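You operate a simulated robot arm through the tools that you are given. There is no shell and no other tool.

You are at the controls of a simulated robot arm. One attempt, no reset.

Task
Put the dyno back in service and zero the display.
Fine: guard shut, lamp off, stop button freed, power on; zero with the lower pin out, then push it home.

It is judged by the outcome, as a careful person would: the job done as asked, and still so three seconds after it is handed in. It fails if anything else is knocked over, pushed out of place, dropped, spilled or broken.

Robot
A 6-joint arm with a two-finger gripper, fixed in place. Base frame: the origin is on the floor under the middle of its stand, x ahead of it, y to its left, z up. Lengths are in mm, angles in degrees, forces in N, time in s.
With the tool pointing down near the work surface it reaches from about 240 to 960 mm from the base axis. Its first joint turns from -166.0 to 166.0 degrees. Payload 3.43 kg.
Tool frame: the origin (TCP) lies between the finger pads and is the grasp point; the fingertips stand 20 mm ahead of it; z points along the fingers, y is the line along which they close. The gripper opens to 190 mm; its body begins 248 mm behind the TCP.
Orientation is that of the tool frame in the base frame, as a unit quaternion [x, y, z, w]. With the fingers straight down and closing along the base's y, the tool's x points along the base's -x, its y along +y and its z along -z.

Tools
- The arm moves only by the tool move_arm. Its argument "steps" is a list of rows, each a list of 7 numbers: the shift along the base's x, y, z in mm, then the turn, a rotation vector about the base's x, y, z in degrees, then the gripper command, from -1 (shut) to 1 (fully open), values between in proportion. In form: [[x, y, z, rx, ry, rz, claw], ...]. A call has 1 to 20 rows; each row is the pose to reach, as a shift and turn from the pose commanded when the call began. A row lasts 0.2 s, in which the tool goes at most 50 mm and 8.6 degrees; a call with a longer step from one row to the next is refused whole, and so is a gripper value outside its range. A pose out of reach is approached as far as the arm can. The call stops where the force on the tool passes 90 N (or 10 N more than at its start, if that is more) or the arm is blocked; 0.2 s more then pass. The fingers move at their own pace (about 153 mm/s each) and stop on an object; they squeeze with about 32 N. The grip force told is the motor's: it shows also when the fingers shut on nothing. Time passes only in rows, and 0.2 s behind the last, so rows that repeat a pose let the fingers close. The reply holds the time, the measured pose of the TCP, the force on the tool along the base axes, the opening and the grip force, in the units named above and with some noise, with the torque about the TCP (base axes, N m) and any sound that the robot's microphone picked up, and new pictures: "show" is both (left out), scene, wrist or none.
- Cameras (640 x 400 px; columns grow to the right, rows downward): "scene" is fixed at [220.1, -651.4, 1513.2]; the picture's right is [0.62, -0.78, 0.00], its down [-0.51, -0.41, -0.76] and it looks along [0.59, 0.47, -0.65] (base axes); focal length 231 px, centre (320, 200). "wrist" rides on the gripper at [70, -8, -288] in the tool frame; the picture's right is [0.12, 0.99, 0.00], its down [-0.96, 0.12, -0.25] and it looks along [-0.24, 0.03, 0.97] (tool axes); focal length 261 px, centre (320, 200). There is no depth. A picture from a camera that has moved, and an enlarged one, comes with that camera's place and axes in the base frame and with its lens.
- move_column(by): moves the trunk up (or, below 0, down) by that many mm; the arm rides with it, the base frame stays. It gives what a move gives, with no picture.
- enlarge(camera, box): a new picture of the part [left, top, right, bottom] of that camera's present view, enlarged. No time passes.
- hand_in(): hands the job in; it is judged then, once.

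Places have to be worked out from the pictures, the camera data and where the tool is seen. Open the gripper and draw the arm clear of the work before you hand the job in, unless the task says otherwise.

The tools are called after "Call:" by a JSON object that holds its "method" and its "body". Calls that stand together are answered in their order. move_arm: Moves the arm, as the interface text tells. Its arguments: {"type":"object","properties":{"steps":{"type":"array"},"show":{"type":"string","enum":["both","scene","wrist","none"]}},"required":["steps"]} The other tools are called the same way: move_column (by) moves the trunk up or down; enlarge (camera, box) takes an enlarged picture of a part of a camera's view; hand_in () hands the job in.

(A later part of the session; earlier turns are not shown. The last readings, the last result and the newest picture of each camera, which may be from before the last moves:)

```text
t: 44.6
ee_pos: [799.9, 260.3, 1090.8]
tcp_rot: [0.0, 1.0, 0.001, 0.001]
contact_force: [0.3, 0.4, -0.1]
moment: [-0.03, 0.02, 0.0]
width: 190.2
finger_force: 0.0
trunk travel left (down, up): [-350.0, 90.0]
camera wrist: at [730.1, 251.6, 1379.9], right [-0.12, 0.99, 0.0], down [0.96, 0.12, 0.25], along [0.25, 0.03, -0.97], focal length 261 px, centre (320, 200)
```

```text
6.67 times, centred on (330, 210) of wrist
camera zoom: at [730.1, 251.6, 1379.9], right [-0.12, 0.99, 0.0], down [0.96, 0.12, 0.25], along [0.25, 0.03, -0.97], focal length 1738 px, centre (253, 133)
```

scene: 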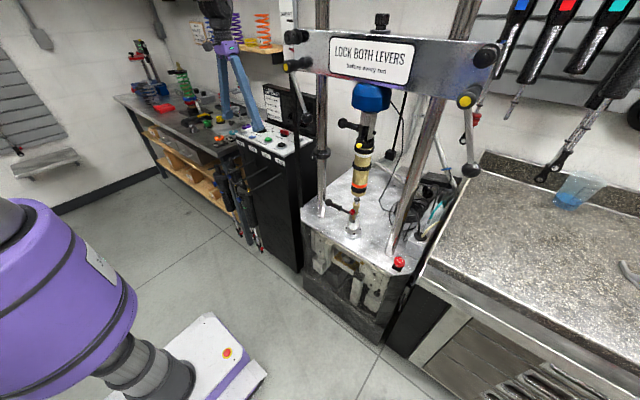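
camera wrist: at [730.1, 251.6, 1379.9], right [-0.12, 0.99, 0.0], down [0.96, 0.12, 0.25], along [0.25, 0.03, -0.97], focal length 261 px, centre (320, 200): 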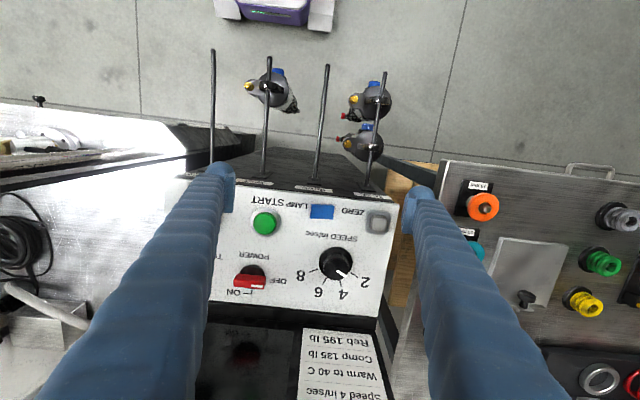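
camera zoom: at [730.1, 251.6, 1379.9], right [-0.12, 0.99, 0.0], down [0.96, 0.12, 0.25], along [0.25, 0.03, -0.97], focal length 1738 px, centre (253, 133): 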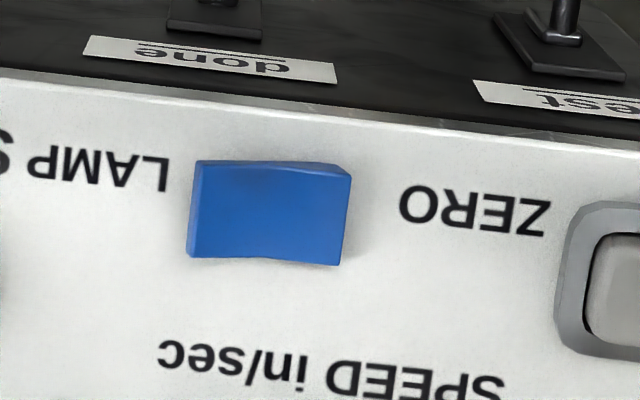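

Call:
{"method": "enlarge", "body": {"camera": "wrist", "box": [310, 195, 342, 223]}}

Call:
{"method": "enlarge", "body": {"camera": "scene", "box": [240, 125, 270, 150]}}

Call:
{"method": "enlarge", "body": {"camera": "wrist", "box": [215, 245, 285, 300]}}

```text
14.29 times, centred on (326, 209) of wrist
camera zoom: at [730.1, 251.6, 1379.9], right [-0.12, 0.99, 0.0], down [0.96, 0.12, 0.25], along [0.25, 0.03, -0.97], focal length 3724 px, centre (234, 71)
```

zoom: 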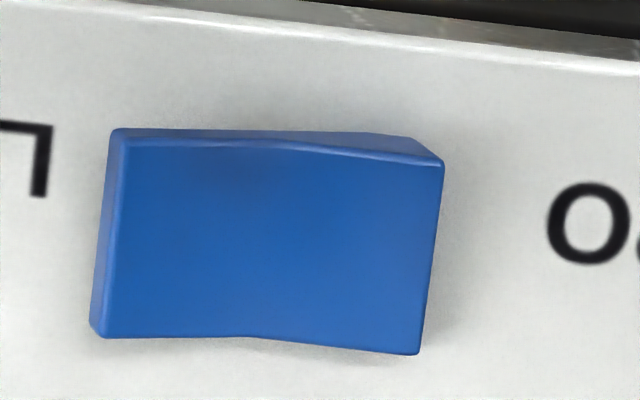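

```text
16.00 times, centred on (255, 138) of scene
camera zoom: at [220.1, -651.4, 1513.2], right [0.62, -0.78, 0.0], down [-0.51, -0.41, -0.76], along [0.59, 0.47, -0.65], focal length 3697 px, centre (1360, 1200)
```

zoom: 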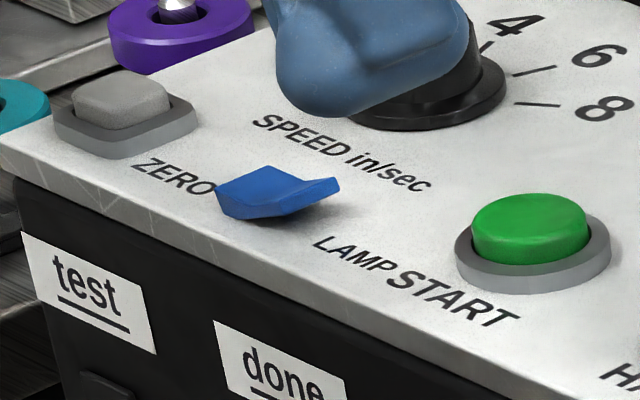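

```text
7.27 times, centred on (250, 272) of wrist
camera zoom: at [730.1, 251.6, 1379.9], right [-0.12, 0.99, 0.0], down [0.96, 0.12, 0.25], along [0.25, 0.03, -0.97], focal length 1896 px, centre (829, -327)
```

zoom: 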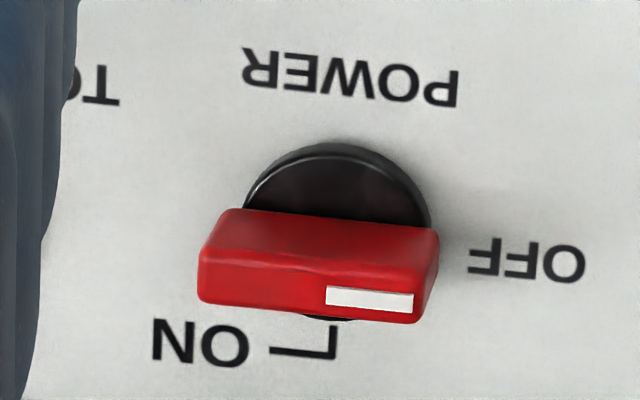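

Close views show the LAMP rocker is V-shaped with its -y end raised and +y end down, and POWER's index is at OFF with the ON tick a quarter turn clockwise. I close the fingers and roll the tool 20° so one finger corner leads, hovering above the rocker's raised -y end near (840,254,1010).

Call:
{"method": "move_arm", "body": {"steps": [[0, 0, 0, 0, 0, 0, -1], [10, -6, 0, -6, 0, 0, -1], [20, -12, 0, -12, 0, 0, -1], [30, -18, -5, -18, 0, 0, -1], [40, -23, -15, -20, 0, 0, -1], [40, -23, -25, -20, 0, 0, -1]]}}

Call:
{"method": "enlarge", "body": {"camera": "wrist", "box": [260, 150, 380, 250]}}

Call:
{"method": "enlarge", "body": {"camera": "scene", "box": [225, 95, 305, 165]}}

```text
t: 46.0
ee_pos: [840.6, 235.0, 1066.4]
tcp_rot: [-0.001, 0.985, -0.172, 0.002]
contact_force: [0.4, -0.3, -0.4]
moment: [0.04, 0.04, -0.02]
width: 0.0
finger_force: 32.0
trunk travel left (down, up): [-350.0, 90.0]
camera wrist: at [770.7, 324.9, 1341.0], right [-0.12, 0.93, -0.34], down [0.96, 0.19, 0.19], along [0.25, -0.3, -0.92], focal length 261 px, centre (320, 200)
```

scene: 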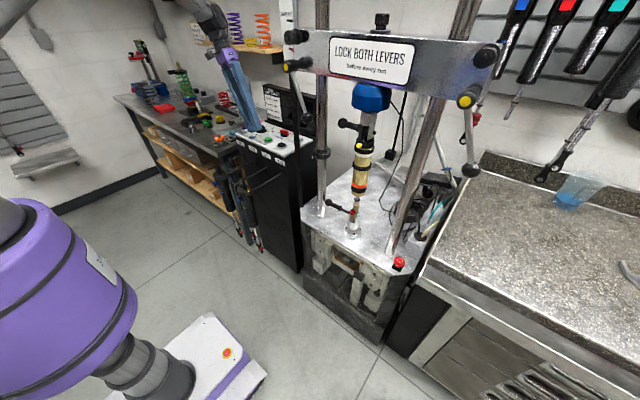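
wrist: 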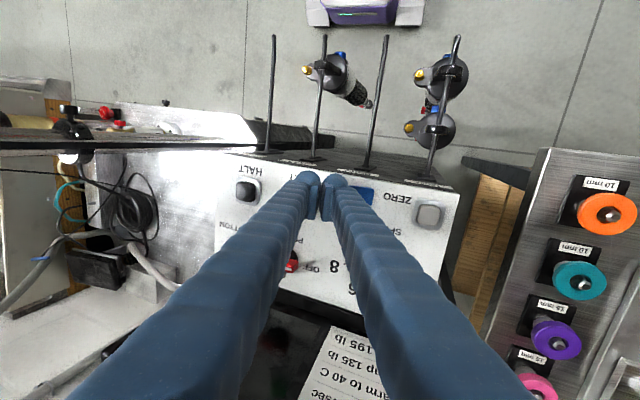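

```text
4.00 times, centred on (320, 200) of wrist
camera zoom: at [770.7, 324.9, 1341.0], right [-0.12, 0.93, -0.34], down [0.96, 0.19, 0.19], along [0.25, -0.3, -0.92], focal length 1043 px, centre (320, 200)
```

zoom: 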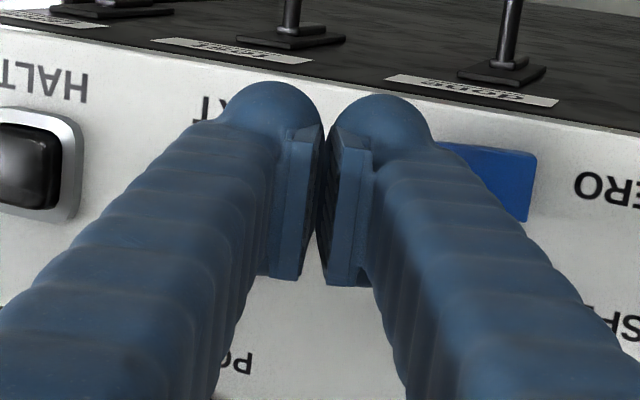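

```text
5.71 times, centred on (265, 130) of scene
camera zoom: at [220.1, -651.4, 1513.2], right [0.62, -0.78, 0.0], down [-0.51, -0.41, -0.76], along [0.59, 0.47, -0.65], focal length 1320 px, centre (634, 600)
```

zoom: 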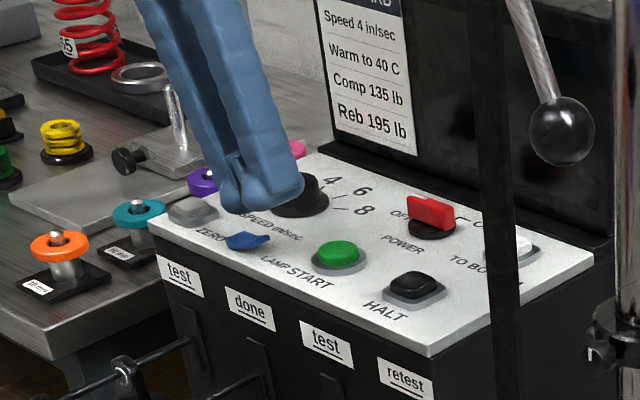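

The leading finger corner is above the rocker's raised end. I lower it slowly in small steps, watching for force and a click.

Call:
{"method": "move_arm", "body": {"steps": [[0, 2, -10, 0, 0, 0, -1], [0, 2, -18, 0, 0, 0, -1], [0, 2, -21, 0, 0, 0, -1], [0, 2, -24, 0, 0, 0, -1], [0, 2, -27, 0, 0, 0, -1], [0, 2, -30, 0, 0, 0, -1]]}}

```text
t: 47.5
ee_pos: [840.1, 237.0, 1036.7]
tcp_rot: [-0.001, 0.985, -0.173, 0.0]
contact_force: [-1.0, -0.1, -0.2]
moment: [0.03, -0.02, 0.01]
width: 0.0
finger_force: 32.5
trunk travel left (down, up): [-350.0, 90.0]
camera wrist: at [770.5, 327.9, 1310.6], right [-0.12, 0.93, -0.34], down [0.96, 0.19, 0.19], along [0.25, -0.3, -0.92], focal length 261 px, centre (320, 200)
```

scene: 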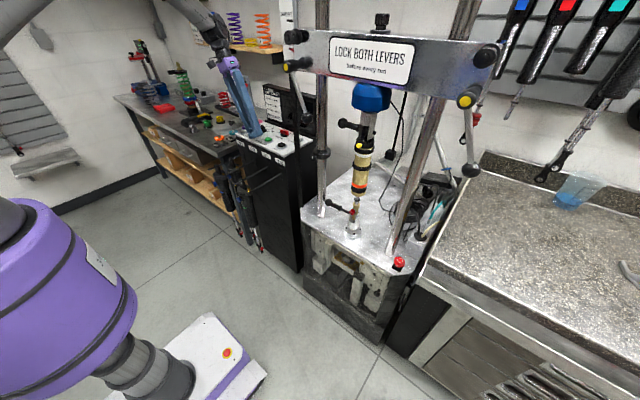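
wrist: 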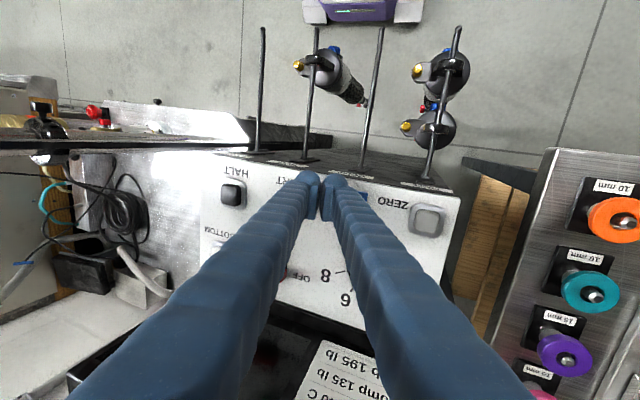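

No contact yet at edge height about 1009; I keep lowering in 2 mm steps.

Call:
{"method": "move_arm", "body": {"steps": [[0, 0, -2, 0, 0, 0, -1], [0, 0, -4, 0, 0, 0, -1], [0, 0, -6, 0, 0, 0, -1], [0, 0, -8, 0, 0, 0, -1]], "show": "scene"}}

Call:
{"method": "enlarge", "body": {"camera": "scene", "box": [235, 115, 285, 160]}}

```text
t: 48.5
ee_pos: [840.5, 233.8, 1028.0]
tcp_rot: [-0.001, 0.985, -0.173, 0.0]
contact_force: [3.8, -19.4, 7.6]
moment: [-0.23, -0.03, -0.09]
width: 0.1
finger_force: 32.5
trunk travel left (down, up): [-350.0, 90.0]
heard: click
```

scene: 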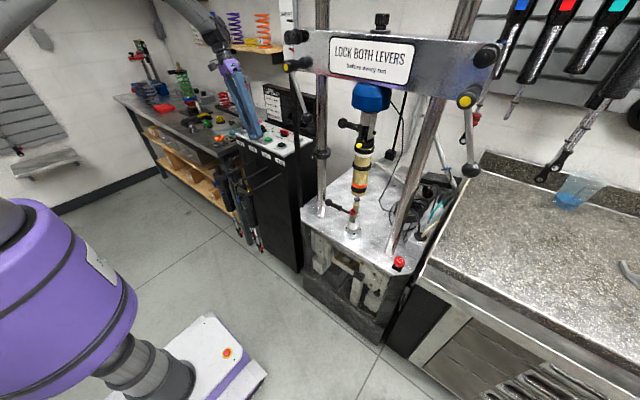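

```text
8.89 times, centred on (260, 138) of scene
camera zoom: at [220.1, -651.4, 1513.2], right [0.62, -0.78, 0.0], down [-0.51, -0.41, -0.76], along [0.59, 0.47, -0.65], focal length 2054 px, centre (853, 756)
```

zoom: 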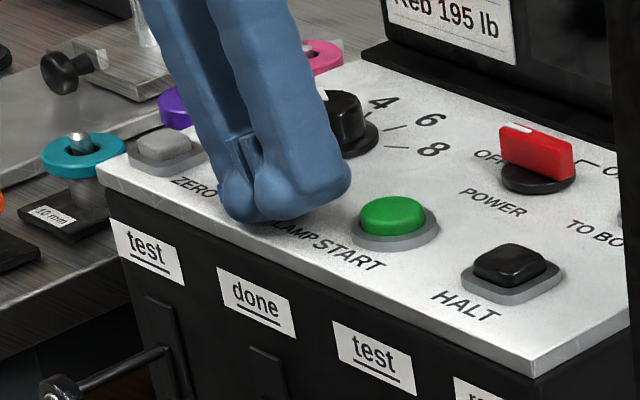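

A click was heard. I lift off and inspect the rocker.

Call:
{"method": "move_arm", "body": {"steps": [[0, -3, 10, 0, 0, 0, -1], [0, -3, 40, 0, 0, 0, -1], [-20, 0, 70, 7, 0, 0, 0], [-40, 10, 75, 14, 0, 0, 1], [-40, 25, 65, 20, 0, 0, 1], [-40, 25, 62, 20, 0, 0, 1]]}}

Call:
{"method": "enlarge", "body": {"camera": "wrist", "box": [300, 185, 350, 230]}}

Call:
{"method": "enlarge", "body": {"camera": "scene", "box": [240, 125, 270, 150]}}

Call:
{"method": "enlarge", "body": {"camera": "scene", "box": [280, 0, 520, 280]}}

```text
t: 49.9
ee_pos: [800.3, 262.0, 1091.7]
tcp_rot: [0.001, 1.0, 0.002, 0.0]
contact_force: [1.0, -0.6, -0.1]
moment: [0.07, 0.02, 0.02]
width: 190.2
finger_force: 0.0
trunk travel left (down, up): [-350.0, 90.0]
heard: click
camera wrist: at [730.4, 253.1, 1379.3], right [-0.12, 0.99, 0.0], down [0.96, 0.12, 0.25], along [0.25, 0.03, -0.97], focal length 261 px, centre (320, 200)
```

scene: 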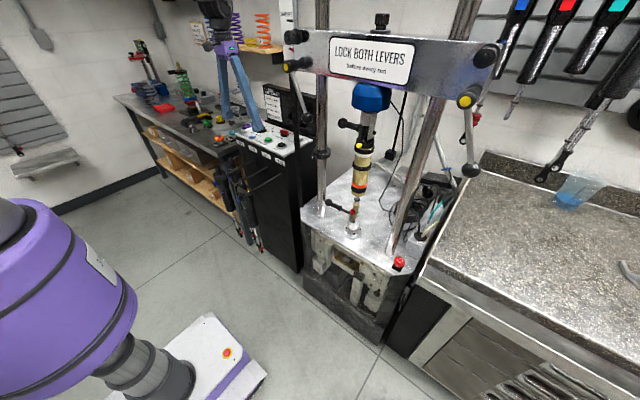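
wrist: 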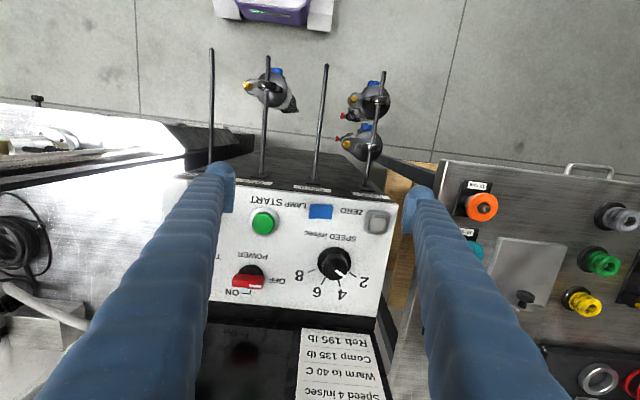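

```text
8.89 times, centred on (325, 208) of wrist
camera zoom: at [730.4, 253.1, 1379.3], right [-0.12, 0.99, 0.0], down [0.96, 0.12, 0.25], along [0.25, 0.03, -0.97], focal length 2317 px, centre (276, 133)
```

zoom: 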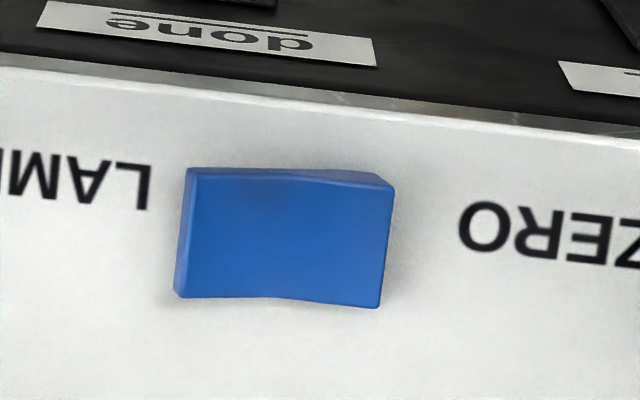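

```text
16.00 times, centred on (255, 138) of scene
camera zoom: at [220.1, -651.4, 1513.2], right [0.62, -0.78, 0.0], down [-0.51, -0.41, -0.76], along [0.59, 0.47, -0.65], focal length 3697 px, centre (1360, 1200)
```

zoom: 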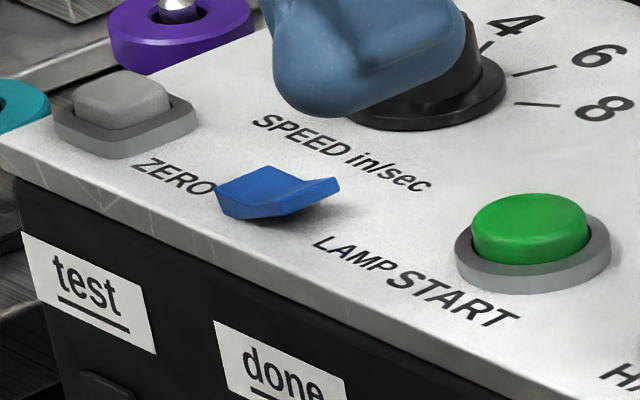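

```text
1.43 times, centred on (400, 140) of scene
camera zoom: at [220.1, -651.4, 1513.2], right [0.62, -0.78, 0.0], down [-0.51, -0.41, -0.76], along [0.59, 0.47, -0.65], focal length 330 px, centre (206, 286)
```

zoom: 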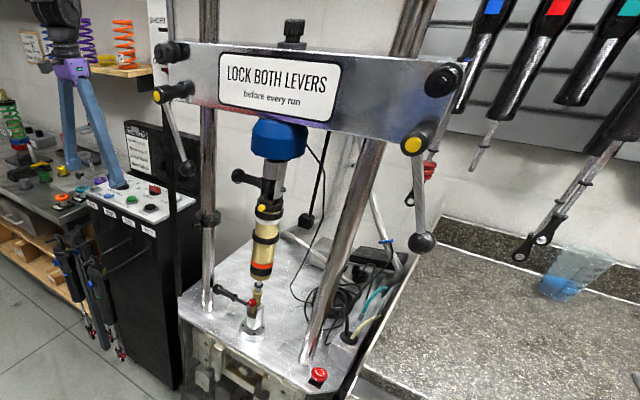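

The rocker is unchanged: my finger edge only brushed its end, it clicked down and sprang back on release. I redo it about 15 mm further toward +y so the fingertip lands squarely on the raised half.

Call:
{"method": "move_arm", "body": {"steps": [[0, 0, 0, 0, 0, 0, -1], [10, -3, 0, -6, 0, 0, -1], [20, -6, 0, -12, 0, 0, -1], [30, -9, -5, -18, 0, 0, -1], [40, -11, -20, -20, 0, 0, -1], [40, -11, -40, -20, 0, 0, -1], [40, -11, -50, -20, 0, 0, -1], [40, -11, -54, -20, 0, 0, -1], [40, -11, -57, -20, 0, 0, -1], [40, -11, -60, -20, 0, 0, -1]]}}

Call:
{"method": "enlarge", "body": {"camera": "scene", "box": [235, 115, 285, 160]}}

```text
t: 52.0
ee_pos: [838.5, 250.0, 1032.7]
tcp_rot: [0.0, 0.985, -0.173, 0.002]
contact_force: [-1.1, -2.8, 16.9]
moment: [0.08, -0.01, 0.07]
width: 0.3
finger_force: 32.8
trunk travel left (down, up): [-350.0, 90.0]
heard: click
camera wrist: at [769.3, 340.6, 1306.4], right [-0.12, 0.93, -0.34], down [0.96, 0.19, 0.2], along [0.25, -0.3, -0.92], focal length 261 px, centre (320, 200)
```

scene: 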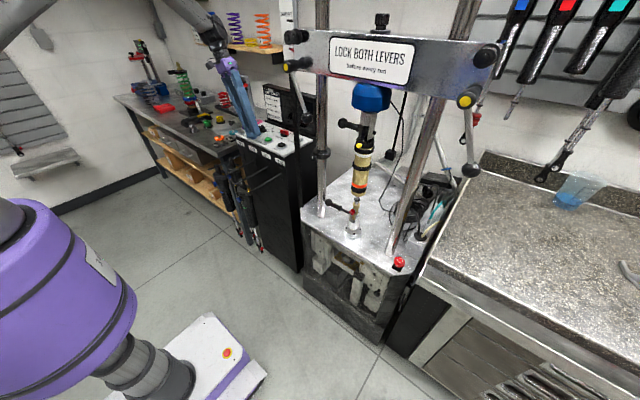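
wrist: 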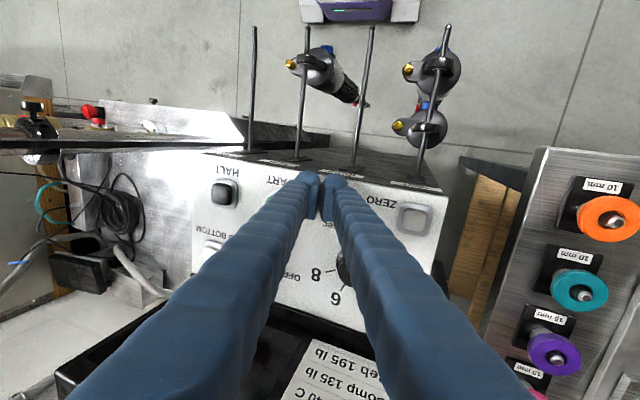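

```text
8.89 times, centred on (260, 138) of scene
camera zoom: at [220.1, -651.4, 1513.2], right [0.62, -0.78, 0.0], down [-0.51, -0.41, -0.76], along [0.59, 0.47, -0.65], focal length 2054 px, centre (853, 756)
```

zoom: 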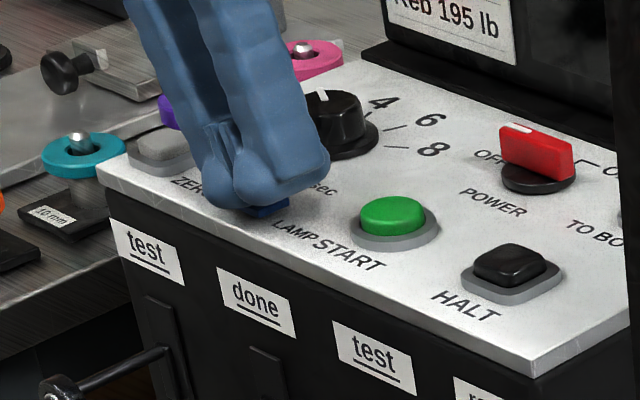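

Now it clicked with a vertical 17 N reaction on the rocker. I press a little more to carry it fully over, then lift straight up and inspect.

Call:
{"method": "move_arm", "body": {"steps": [[0, 0, -2, 0, 0, 0, -1], [0, 0, -4, 0, 0, 0, -1], [0, 0, -4, 0, 0, 0, -1]], "show": "none"}}

Call:
{"method": "move_arm", "body": {"steps": [[0, 0, 10, 0, 0, 0, -1], [0, 0, 40, 0, 0, 0, -1], [-20, 3, 65, 7, 0, 0, 0], [-40, 7, 65, 14, 0, 0, 1], [-40, 11, 62, 20, 0, 0, 1], [-40, 11, 62, 20, 0, 0, 1]]}}

Call:
{"method": "enlarge", "body": {"camera": "wrist", "box": [300, 185, 350, 230]}}

Call:
{"method": "enlarge", "body": {"camera": "scene", "box": [240, 125, 270, 150]}}

```text
t: 52.9
ee_pos: [839.4, 250.0, 1032.1]
tcp_rot: [-0.001, 0.985, -0.172, 0.004]
contact_force: [6.1, -0.2, 56.3]
moment: [0.58, -0.02, -0.25]
width: 0.0
finger_force: 31.9
trunk travel left (down, up): [-350.0, 90.0]
```

```text
t: 54.2
ee_pos: [800.3, 263.4, 1089.1]
tcp_rot: [0.0, 1.0, 0.002, 0.001]
contact_force: [0.3, -0.6, -0.5]
moment: [0.12, 0.0, -0.02]
width: 190.3
finger_force: 0.0
trunk travel left (down, up): [-350.0, 90.0]
camera wrist: at [730.6, 253.1, 1377.3], right [-0.12, 0.99, 0.0], down [0.96, 0.12, 0.25], along [0.25, 0.03, -0.97], focal length 261 px, centre (320, 200)
```

scene: 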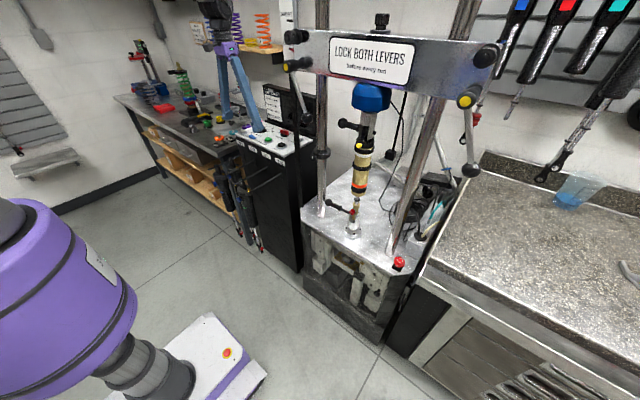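
wrist: 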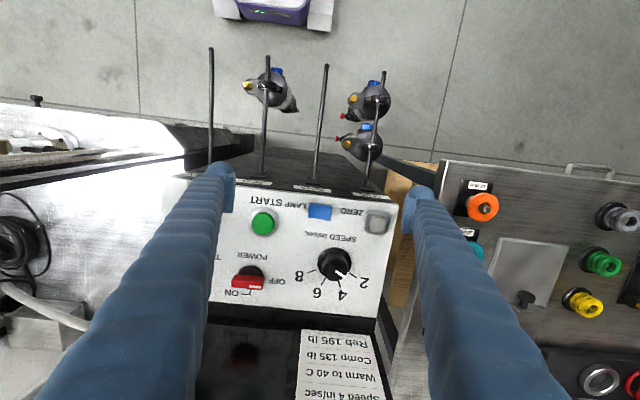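

```text
8.89 times, centred on (325, 208) of wrist
camera zoom: at [730.6, 253.1, 1377.3], right [-0.12, 0.99, 0.0], down [0.96, 0.12, 0.25], along [0.25, 0.03, -0.97], focal length 2317 px, centre (276, 133)
```

zoom: 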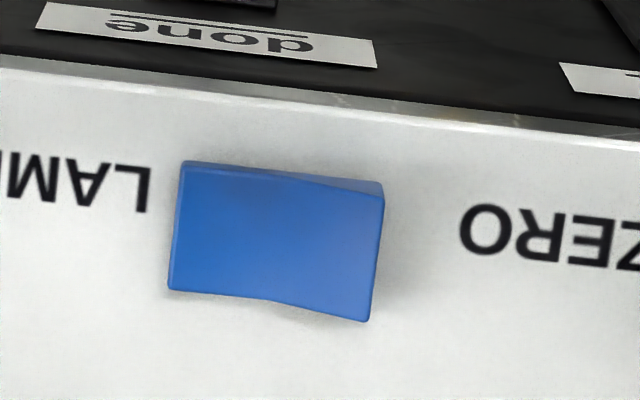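

```text
16.00 times, centred on (255, 138) of scene
camera zoom: at [220.1, -651.4, 1513.2], right [0.62, -0.78, 0.0], down [-0.51, -0.41, -0.76], along [0.59, 0.47, -0.65], focal length 3697 px, centre (1360, 1200)
```

zoom: 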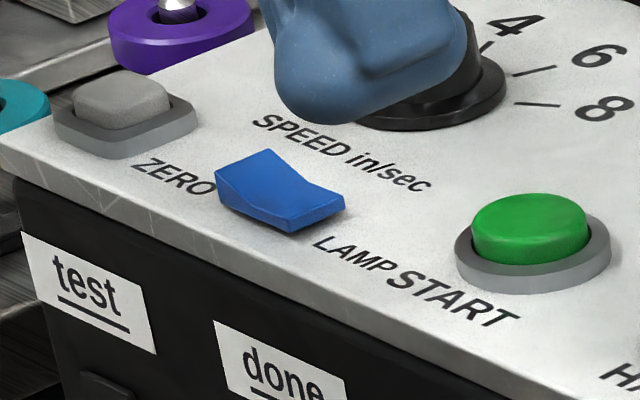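

The rocker has now flipped (its +y end is up). I compare the lighting on the dyno with the initial pictures to judge what the lamp does.

Call:
{"method": "enlarge", "body": {"camera": "scene", "box": [290, 170, 450, 340]}}

Call:
{"method": "enlarge", "body": {"camera": "scene", "box": [280, 0, 520, 200]}}

Call:
{"method": "enlarge", "body": {"camera": "wrist", "box": [0, 0, 220, 200]}}

```text
2.35 times, centred on (370, 255) of scene
camera zoom: at [220.1, -651.4, 1513.2], right [0.62, -0.78, 0.0], down [-0.51, -0.41, -0.76], along [0.59, 0.47, -0.65], focal length 544 px, centre (202, 71)
```

zoom: 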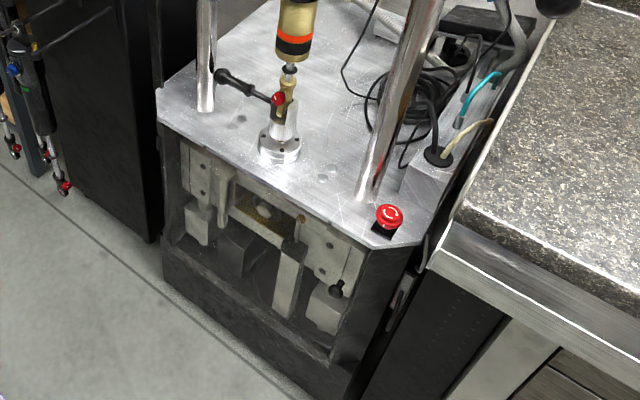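

```text
2.00 times, centred on (400, 100) of scene
camera zoom: at [220.1, -651.4, 1513.2], right [0.62, -0.78, 0.0], down [-0.51, -0.41, -0.76], along [0.59, 0.47, -0.65], focal length 462 px, centre (160, 400)
```

zoom: 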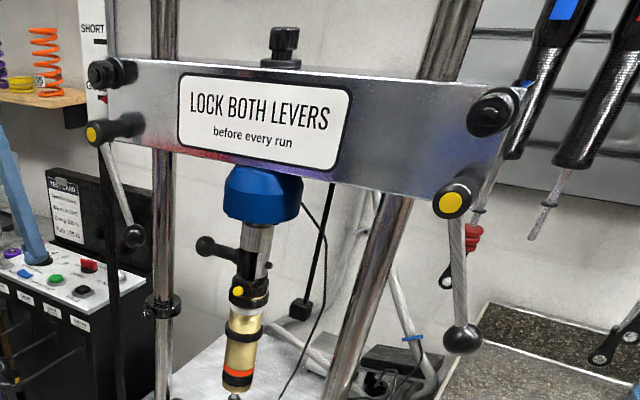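

```text
2.00 times, centred on (110, 100) of wrist
camera zoom: at [730.6, 253.1, 1377.3], right [-0.12, 0.99, 0.0], down [0.96, 0.12, 0.25], along [0.25, 0.03, -0.97], focal length 521 px, centre (740, 400)
```

zoom: 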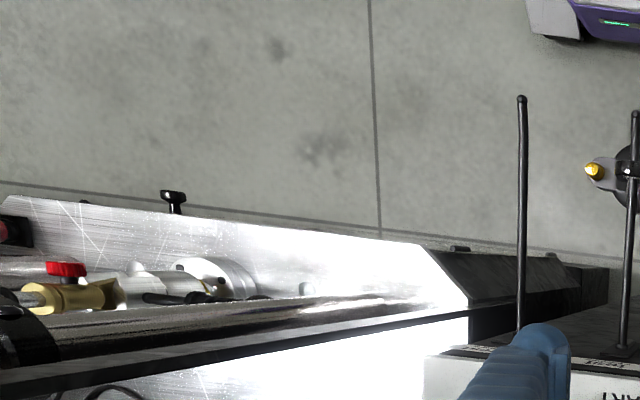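

Call:
{"method": "enlarge", "body": {"camera": "scene", "box": [290, 230, 430, 350]}}

Call:
{"method": "enlarge", "body": {"camera": "scene", "box": [240, 210, 340, 360]}}

```text
3.33 times, centred on (360, 290) of scene
camera zoom: at [220.1, -651.4, 1513.2], right [0.62, -0.78, 0.0], down [-0.51, -0.41, -0.76], along [0.59, 0.47, -0.65], focal length 770 px, centre (187, -100)
```

zoom: 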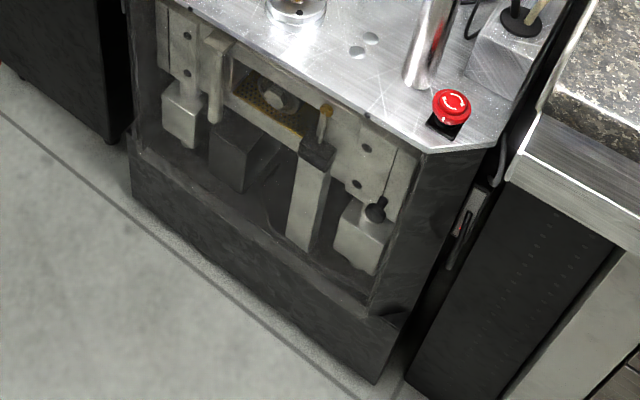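

```text
2.67 times, centred on (290, 285) of scene
camera zoom: at [220.1, -651.4, 1513.2], right [0.62, -0.78, 0.0], down [-0.51, -0.41, -0.76], along [0.59, 0.47, -0.65], focal length 616 px, centre (400, -27)
```

zoom: 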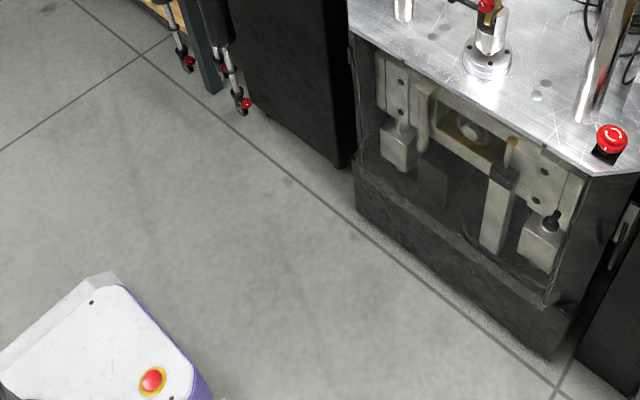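

The guard is shut and the interior golden glow looks dimmer than before, so the lamp seems off (to be verified later at the dyno). Next is POWER: its bar (about 48 mm long, along y) is centred near (965,172), top near z 1020; I move above it with the gripper yawed 90° so the fingers straddle the bar.

Call:
{"method": "move_arm", "body": {"steps": [[8, -8, 5, 0, 0, 8, 0.3], [16, -16, 10, 0, 0, 16, 0.3], [24, -24, 10, 0, 0, 24, 0], [34, -33, 10, 0, 0, 32, 0], [46, -42, 10, 0, 0, 40, -0.2], [60, -52, 10, 0, 0, 48, -0.2], [75, -62, 10, 0, 0, 56, -0.3], [90, -72, 10, 0, 0, 64, -0.3], [105, -82, 10, 0, 0, 72, -0.47], [120, -91, 10, 0, 0, 80, -0.47], [140, -91, 10, 0, 0, 88, -0.47], [160, -91, 5, 0, 0, 90, -0.47]]}}

Call:
{"method": "enlarge", "body": {"camera": "wrist", "box": [240, 140, 400, 260]}}

```text
t: 56.9
ee_pos: [961.7, 173.7, 1093.5]
tcp_rot: [0.708, -0.707, -0.002, 0.0]
contact_force: [-0.4, 0.0, 0.2]
moment: [0.0, 0.09, -0.03]
width: 50.4
finger_force: 0.1
trunk travel left (down, up): [-350.0, 90.0]
camera wrist: at [972.2, 101.9, 1380.7], right [-0.99, -0.12, 0.0], down [-0.12, 0.96, 0.25], along [-0.03, 0.25, -0.97], focal length 261 px, centre (320, 200)
```

scene: 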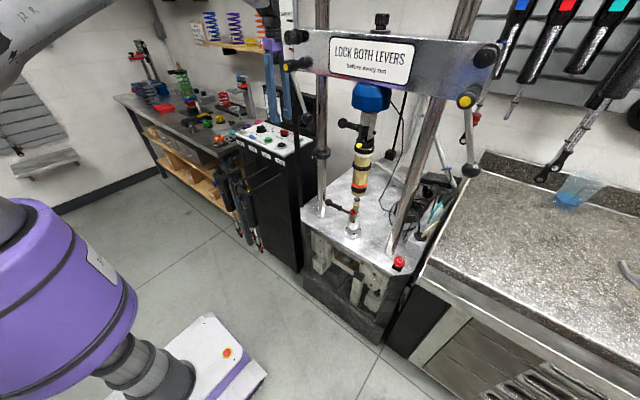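
wrist: 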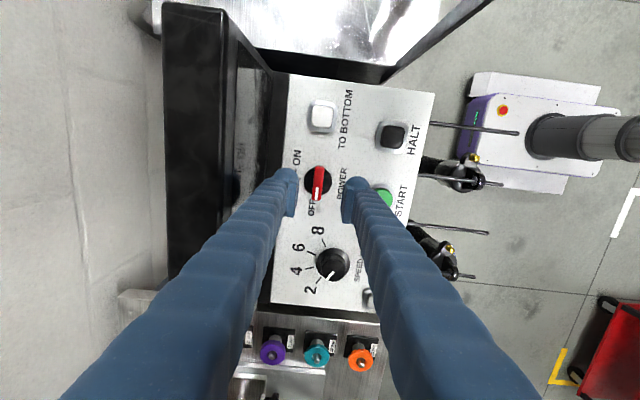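

```text
3.33 times, centred on (320, 200) of wrist
camera zoom: at [972.2, 101.9, 1380.7], right [-0.99, -0.12, 0.0], down [-0.12, 0.96, 0.25], along [-0.03, 0.25, -0.97], focal length 869 px, centre (320, 200)
```

zoom: 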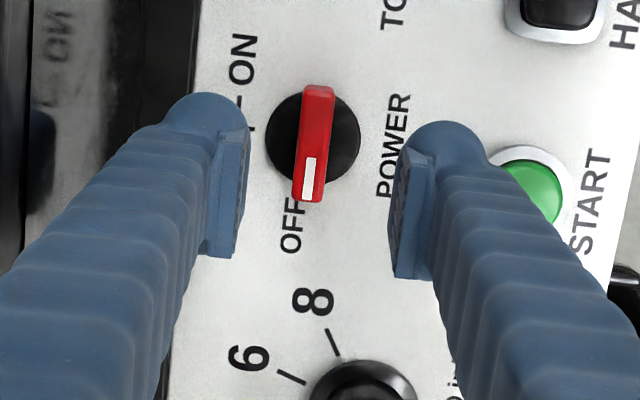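

Excellent alignment: the red bar runs straight between the fingers, index toward OFF. I narrow the opening to ~32 mm (the board behind is close), centre on about (966.5,169.5) and descend partway to check.

Call:
{"method": "move_arm", "body": {"steps": [[2, -2, 0, 0, 0, 0, -0.66], [4.5, -4, 0, 0, 0, 0, -0.66], [4.5, -4, -20, 0, 0, 0, -0.66], [4.5, -4, -40, 0, 0, 0, -0.66]], "show": "wrist"}}

Call:
{"method": "enlarge", "body": {"camera": "wrist", "box": [260, 140, 380, 240]}}

```text
t: 57.9
ee_pos: [965.2, 168.2, 1053.9]
tcp_rot: [-0.707, 0.708, 0.001, -0.001]
contact_force: [0.0, -0.3, -1.2]
moment: [0.04, 0.0, 0.02]
width: 32.6
finger_force: 0.0
trunk travel left (down, up): [-350.0, 90.0]
camera wrist: at [974.4, 97.6, 1342.1], right [-0.99, -0.12, 0.0], down [-0.12, 0.96, 0.25], along [-0.03, 0.25, -0.97], focal length 261 px, centre (320, 200)
```

wrist: 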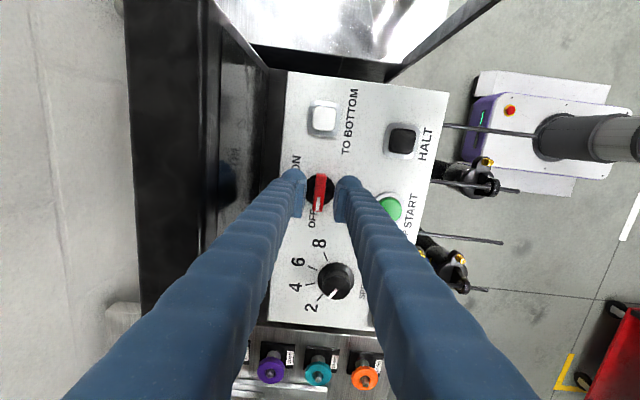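

```text
4.00 times, centred on (320, 190) of wrist
camera zoom: at [974.4, 97.6, 1342.1], right [-0.99, -0.12, 0.0], down [-0.12, 0.96, 0.25], along [-0.03, 0.25, -0.97], focal length 1043 px, centre (320, 240)
```

zoom: 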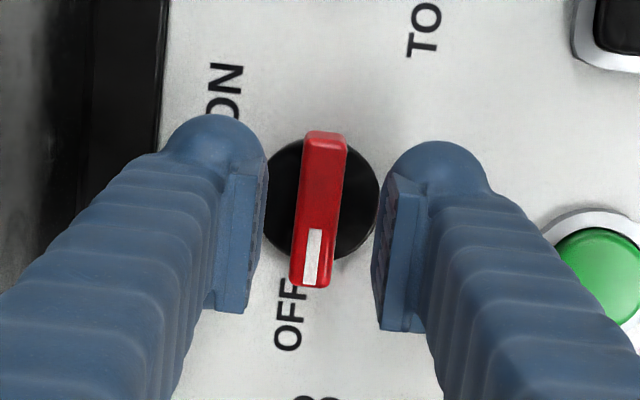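

The bar is centred between the pads. I descend to z≈1023 and close on it.

Call:
{"method": "move_arm", "body": {"steps": [[1, -1, -12, 0, 0, 0, -0.66], [1, -1, -24, 0, 0, 0, -0.66], [1, -1, -31, 0, 0, 0, -0.66], [1, -1, -31, 0, 0, 0, -1], [1, -1, -31, 0, 0, 0, -1], [1, -1, -31, 0, 0, 0, -1]], "show": "wrist"}}

Call:
{"method": "enlarge", "body": {"camera": "wrist", "box": [260, 140, 380, 240]}}

```text
t: 59.2
ee_pos: [964.7, 167.4, 1027.4]
tcp_rot: [-0.707, 0.707, 0.0, 0.001]
contact_force: [2.4, 2.4, 36.2]
moment: [-0.07, 0.01, -0.01]
width: 12.6
finger_force: 45.1
trunk travel left (down, up): [-350.0, 90.0]
camera wrist: at [973.2, 96.1, 1315.3], right [-0.99, -0.12, 0.0], down [-0.12, 0.96, 0.25], along [-0.03, 0.25, -0.97], focal length 261 px, centre (320, 200)
```

wrist: 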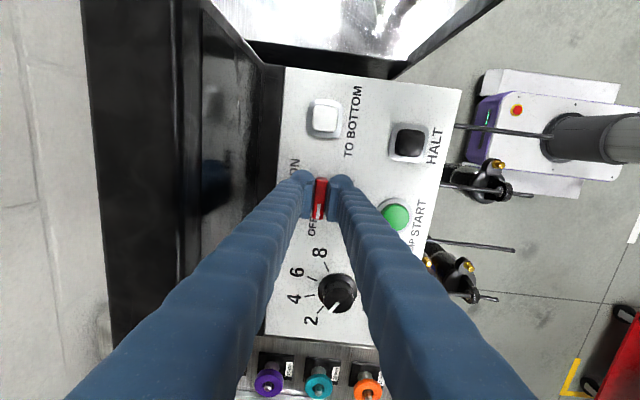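

```text
4.00 times, centred on (320, 190) of wrist
camera zoom: at [973.2, 96.1, 1315.3], right [-0.99, -0.12, 0.0], down [-0.12, 0.96, 0.25], along [-0.03, 0.25, -0.97], focal length 1043 px, centre (320, 240)
```

zoom: 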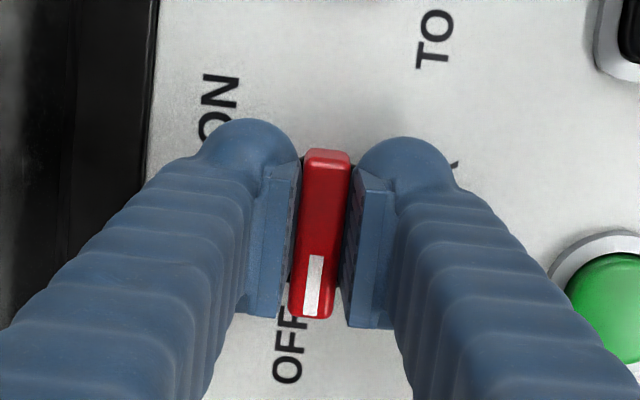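

Gripped (12.6 mm). The tips touch the base disc a bit, so I lift 4 mm and then turn clockwise (seen from above) toward ON, checking halfway.

Call:
{"method": "move_arm", "body": {"steps": [[0.5, 0, 3, 0, 0, 0, -1], [0.5, 0, 4, 0, 0, -8, -1], [0.5, 0, 4, 0, 0, -16, -1], [0.5, 0, 4, 0, 0, -24, -1], [0.5, 0, 4, 0, 0, -32, -1], [0.5, 0, 4, 0, 0, -40, -1], [0.5, 0, 4, 0, 0, -48, -1]], "show": "wrist"}}

Call:
{"method": "enlarge", "body": {"camera": "wrist", "box": [240, 130, 400, 250]}}

```text
t: 60.9
ee_pos: [961.7, 167.2, 1026.8]
tcp_rot: [-0.358, 0.934, 0.001, 0.0]
contact_force: [-12.6, 17.6, 16.9]
moment: [0.18, 0.1, 0.11]
width: 12.6
finger_force: 44.8
trunk travel left (down, up): [-350.0, 90.0]
camera wrist: at [917.2, 114.2, 1315.2], right [-0.75, 0.66, 0.0], down [0.64, 0.73, 0.25], along [0.16, 0.19, -0.97], focal length 261 px, centre (320, 200)
```

wrist: 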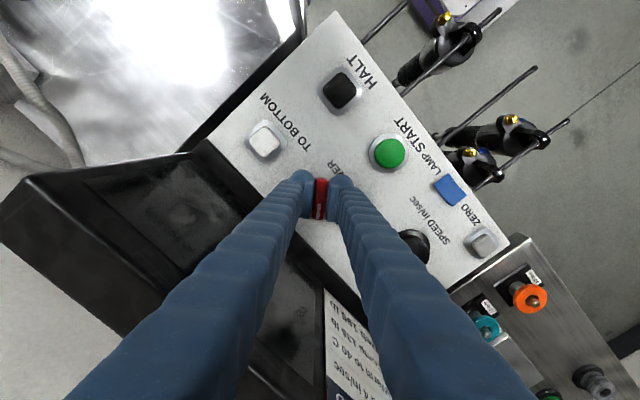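

```text
3.33 times, centred on (320, 190) of wrist
camera zoom: at [917.2, 114.2, 1315.2], right [-0.75, 0.66, 0.0], down [0.64, 0.73, 0.25], along [0.16, 0.19, -0.97], focal length 869 px, centre (320, 233)
```

zoom: 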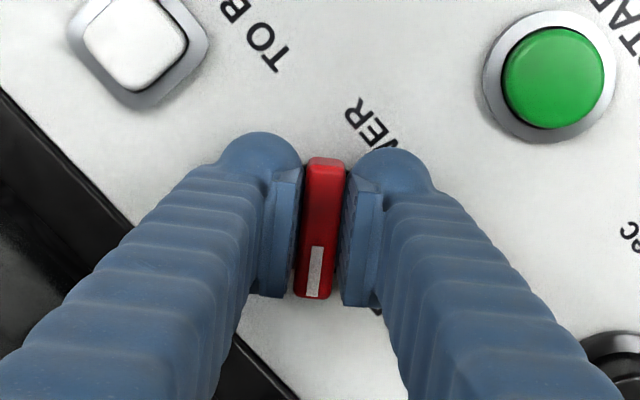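

The bar follows. I continue to the full quarter turn, nudging the centre slightly to relieve the side load.

Call:
{"method": "move_arm", "body": {"steps": [[-1, 1, 0, 0, 0, -8, -1], [-2, 2, 0, 0, 0, -16, -1], [-2, 2, 0, 0, 0, -24, -1], [-2, 2, 0, 0, 0, -32, -1], [-2, 2, 0, 0, 0, -38, -1], [-2, 2, 0, 0, 0, -42, -1]], "show": "both"}}

Call:
{"method": "enlarge", "body": {"camera": "wrist", "box": [240, 130, 400, 250]}}

```text
t: 62.2
ee_pos: [961.8, 169.4, 1026.8]
tcp_rot: [-0.001, 1.0, 0.0, 0.001]
contact_force: [-17.8, 16.3, 3.1]
moment: [0.15, 0.51, 0.05]
width: 12.6
finger_force: 45.3
trunk travel left (down, up): [-350.0, 90.0]
camera wrist: at [892.2, 161.8, 1315.2], right [-0.12, 0.99, 0.0], down [0.96, 0.11, 0.25], along [0.25, 0.03, -0.97], focal length 261 px, centre (320, 200)
```

scene: 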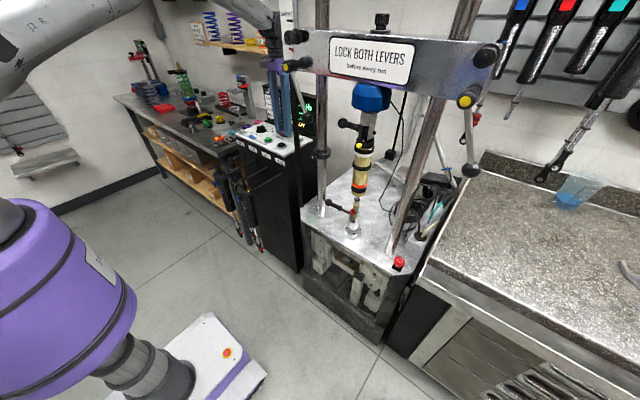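
wrist: 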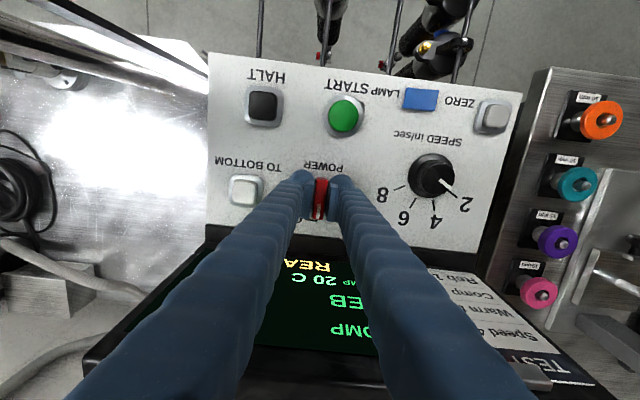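

```text
3.33 times, centred on (320, 190) of wrist
camera zoom: at [892.2, 161.8, 1315.2], right [-0.12, 0.99, 0.0], down [0.96, 0.11, 0.25], along [0.25, 0.03, -0.97], focal length 869 px, centre (320, 233)
```

zoom: 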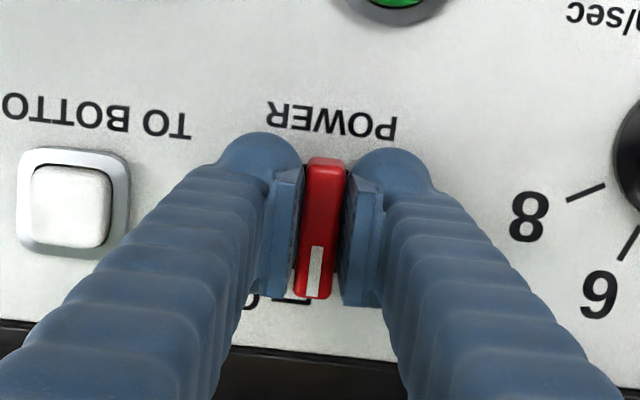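

The display lit up: power is on. I release the handle (small opening), rise and read the display.

Call:
{"method": "move_arm", "body": {"steps": [[0, 0, 0, 0, 0, 0, -0.66], [0, 0, 0, 0, 0, 0, -0.66], [0, 0, 20, 0, 0, 0, -0.66], [0, 0, 50, 0, 0, 0, -0.4], [-30, 0, 80, 0, 0, 0, 0.2], [-70, 0, 105, 0, 0, 0, 1], [-115, 0, 120, 0, 0, 0, 1]]}}

Call:
{"method": "enlarge", "body": {"camera": "wrist", "box": [220, 180, 440, 400]}}

Call:
{"method": "enlarge", "body": {"camera": "scene", "box": [225, 70, 325, 170]}}

```text
t: 63.9
ee_pos: [846.7, 167.7, 1147.1]
tcp_rot: [0.0, 1.0, 0.001, 0.002]
contact_force: [0.0, -0.1, 0.0]
moment: [0.05, -0.14, 0.0]
width: 189.7
finger_force: 0.1
trunk travel left (down, up): [-350.0, 90.0]
camera wrist: at [776.3, 158.7, 1436.0], right [-0.12, 0.99, 0.0], down [0.96, 0.12, 0.25], along [0.25, 0.03, -0.97], focal length 261 px, centre (320, 200)
```

scene: 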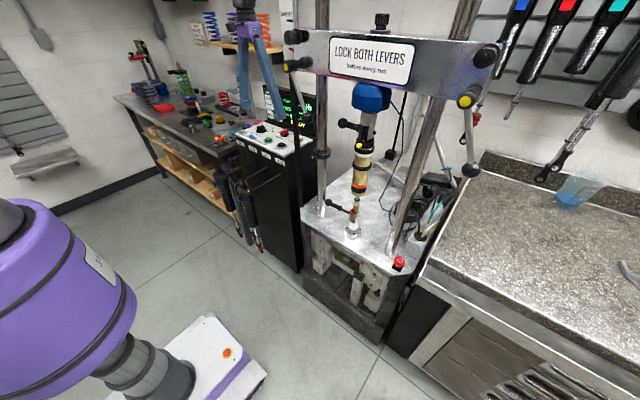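
wrist: 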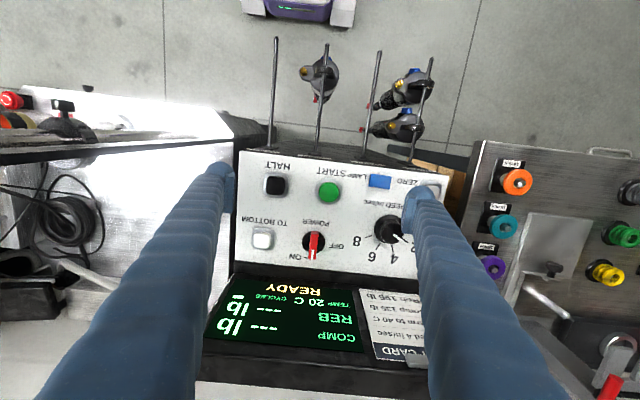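

```text
1.82 times, centred on (330, 290) of wrist
camera zoom: at [776.3, 158.7, 1436.0], right [-0.12, 0.99, 0.0], down [0.96, 0.12, 0.25], along [0.25, 0.03, -0.97], focal length 474 px, centre (302, 36)
```

zoom: 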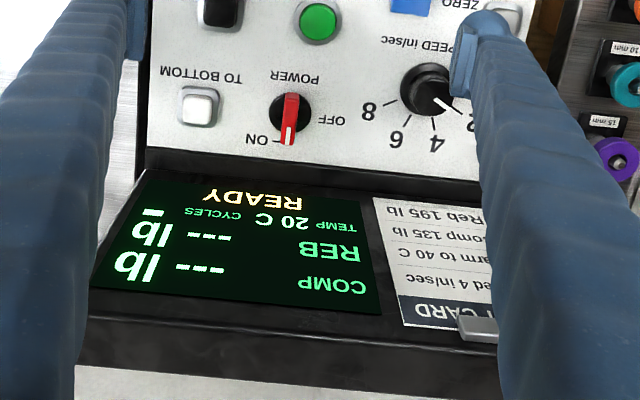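

```text
4.00 times, centred on (275, 120) of scene
camera zoom: at [220.1, -651.4, 1513.2], right [0.62, -0.78, 0.0], down [-0.51, -0.41, -0.76], along [0.59, 0.47, -0.65], focal length 924 px, centre (500, 520)
```

zoom: 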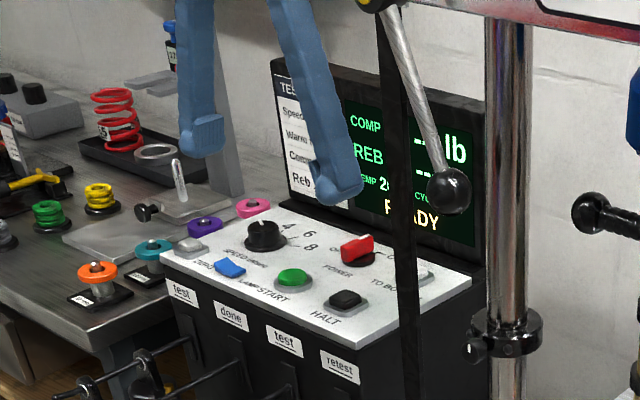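

The display reads READY with COMP/REB blank and the handle at ON. Before zeroing I want to see the lower pin's present state, so I move (upright, outside the levers) to view the clevis from the front.

Call:
{"method": "move_arm", "body": {"steps": [[-45, -15, 0, 0, 0, 0, 1], [-90, -35, 0, 0, 0, 0, 1], [-135, -55, 0, 0, 0, 0, 1], [-180, -75, 0, 0, 0, 0, 1], [-215, -110, -5, 0, 0, 0, 1], [-235, -155, -10, 0, 0, 0, 1], [-245, -200, -20, 0, 0, 0, 1], [-250, -245, -35, 0, 0, 0, 1], [-250, -290, -55, 0, 0, 0, 1], [-250, -333, -80, 0, 0, 0, 1], [-250, -376, -105, 0, 0, 0, 1], [-245, -418, -130, 0, 0, 0, 1], [-235, -455, -160, 0, 0, 0, 1], [-225, -475, -195, 0, 0, 0, 1]]}}

Call:
{"method": "enlarge", "body": {"camera": "wrist", "box": [240, 200, 400, 330]}}

```text
t: 66.8
ee_pos: [623.2, -308.6, 953.1]
tcp_rot: [-0.001, 1.0, 0.001, 0.0]
contact_force: [1.1, -1.2, -0.9]
moment: [0.08, 0.08, -0.03]
width: 190.2
finger_force: 0.0
trunk travel left (down, up): [-350.0, 90.0]
camera wrist: at [554.1, -317.9, 1241.3], right [-0.12, 0.99, 0.0], down [0.96, 0.12, 0.25], along [0.25, 0.03, -0.97], focal length 261 px, centre (320, 200)
```

scene: 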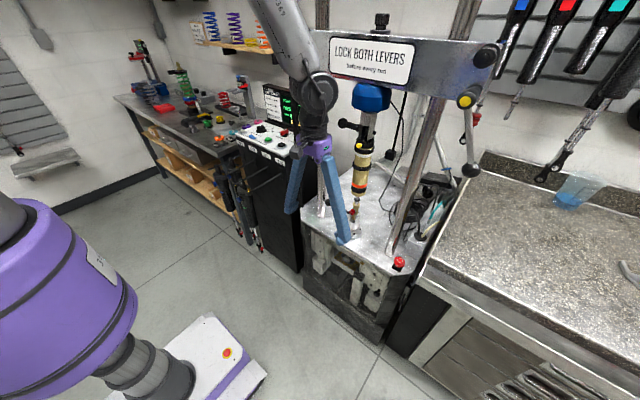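
wrist: 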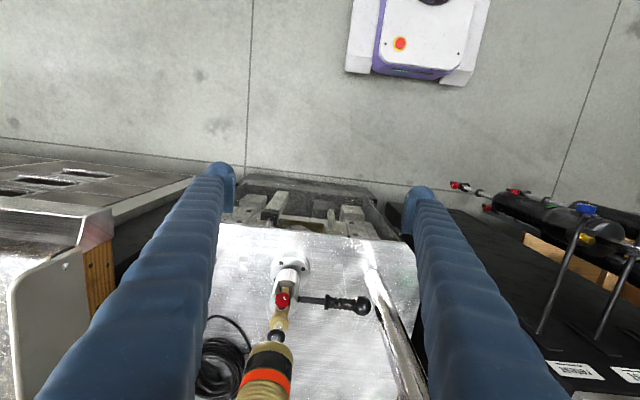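

```text
3.08 times, centred on (320, 265) of wrist
camera zoom: at [554.1, -317.9, 1241.3], right [-0.12, 0.99, 0.0], down [0.96, 0.12, 0.25], along [0.25, 0.03, -0.97], focal length 802 px, centre (320, 0)
```

zoom: 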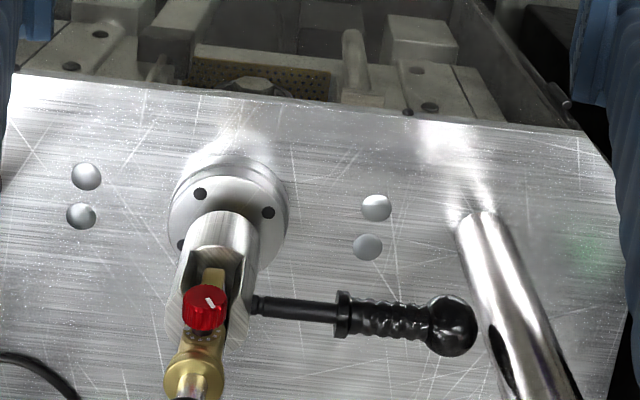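

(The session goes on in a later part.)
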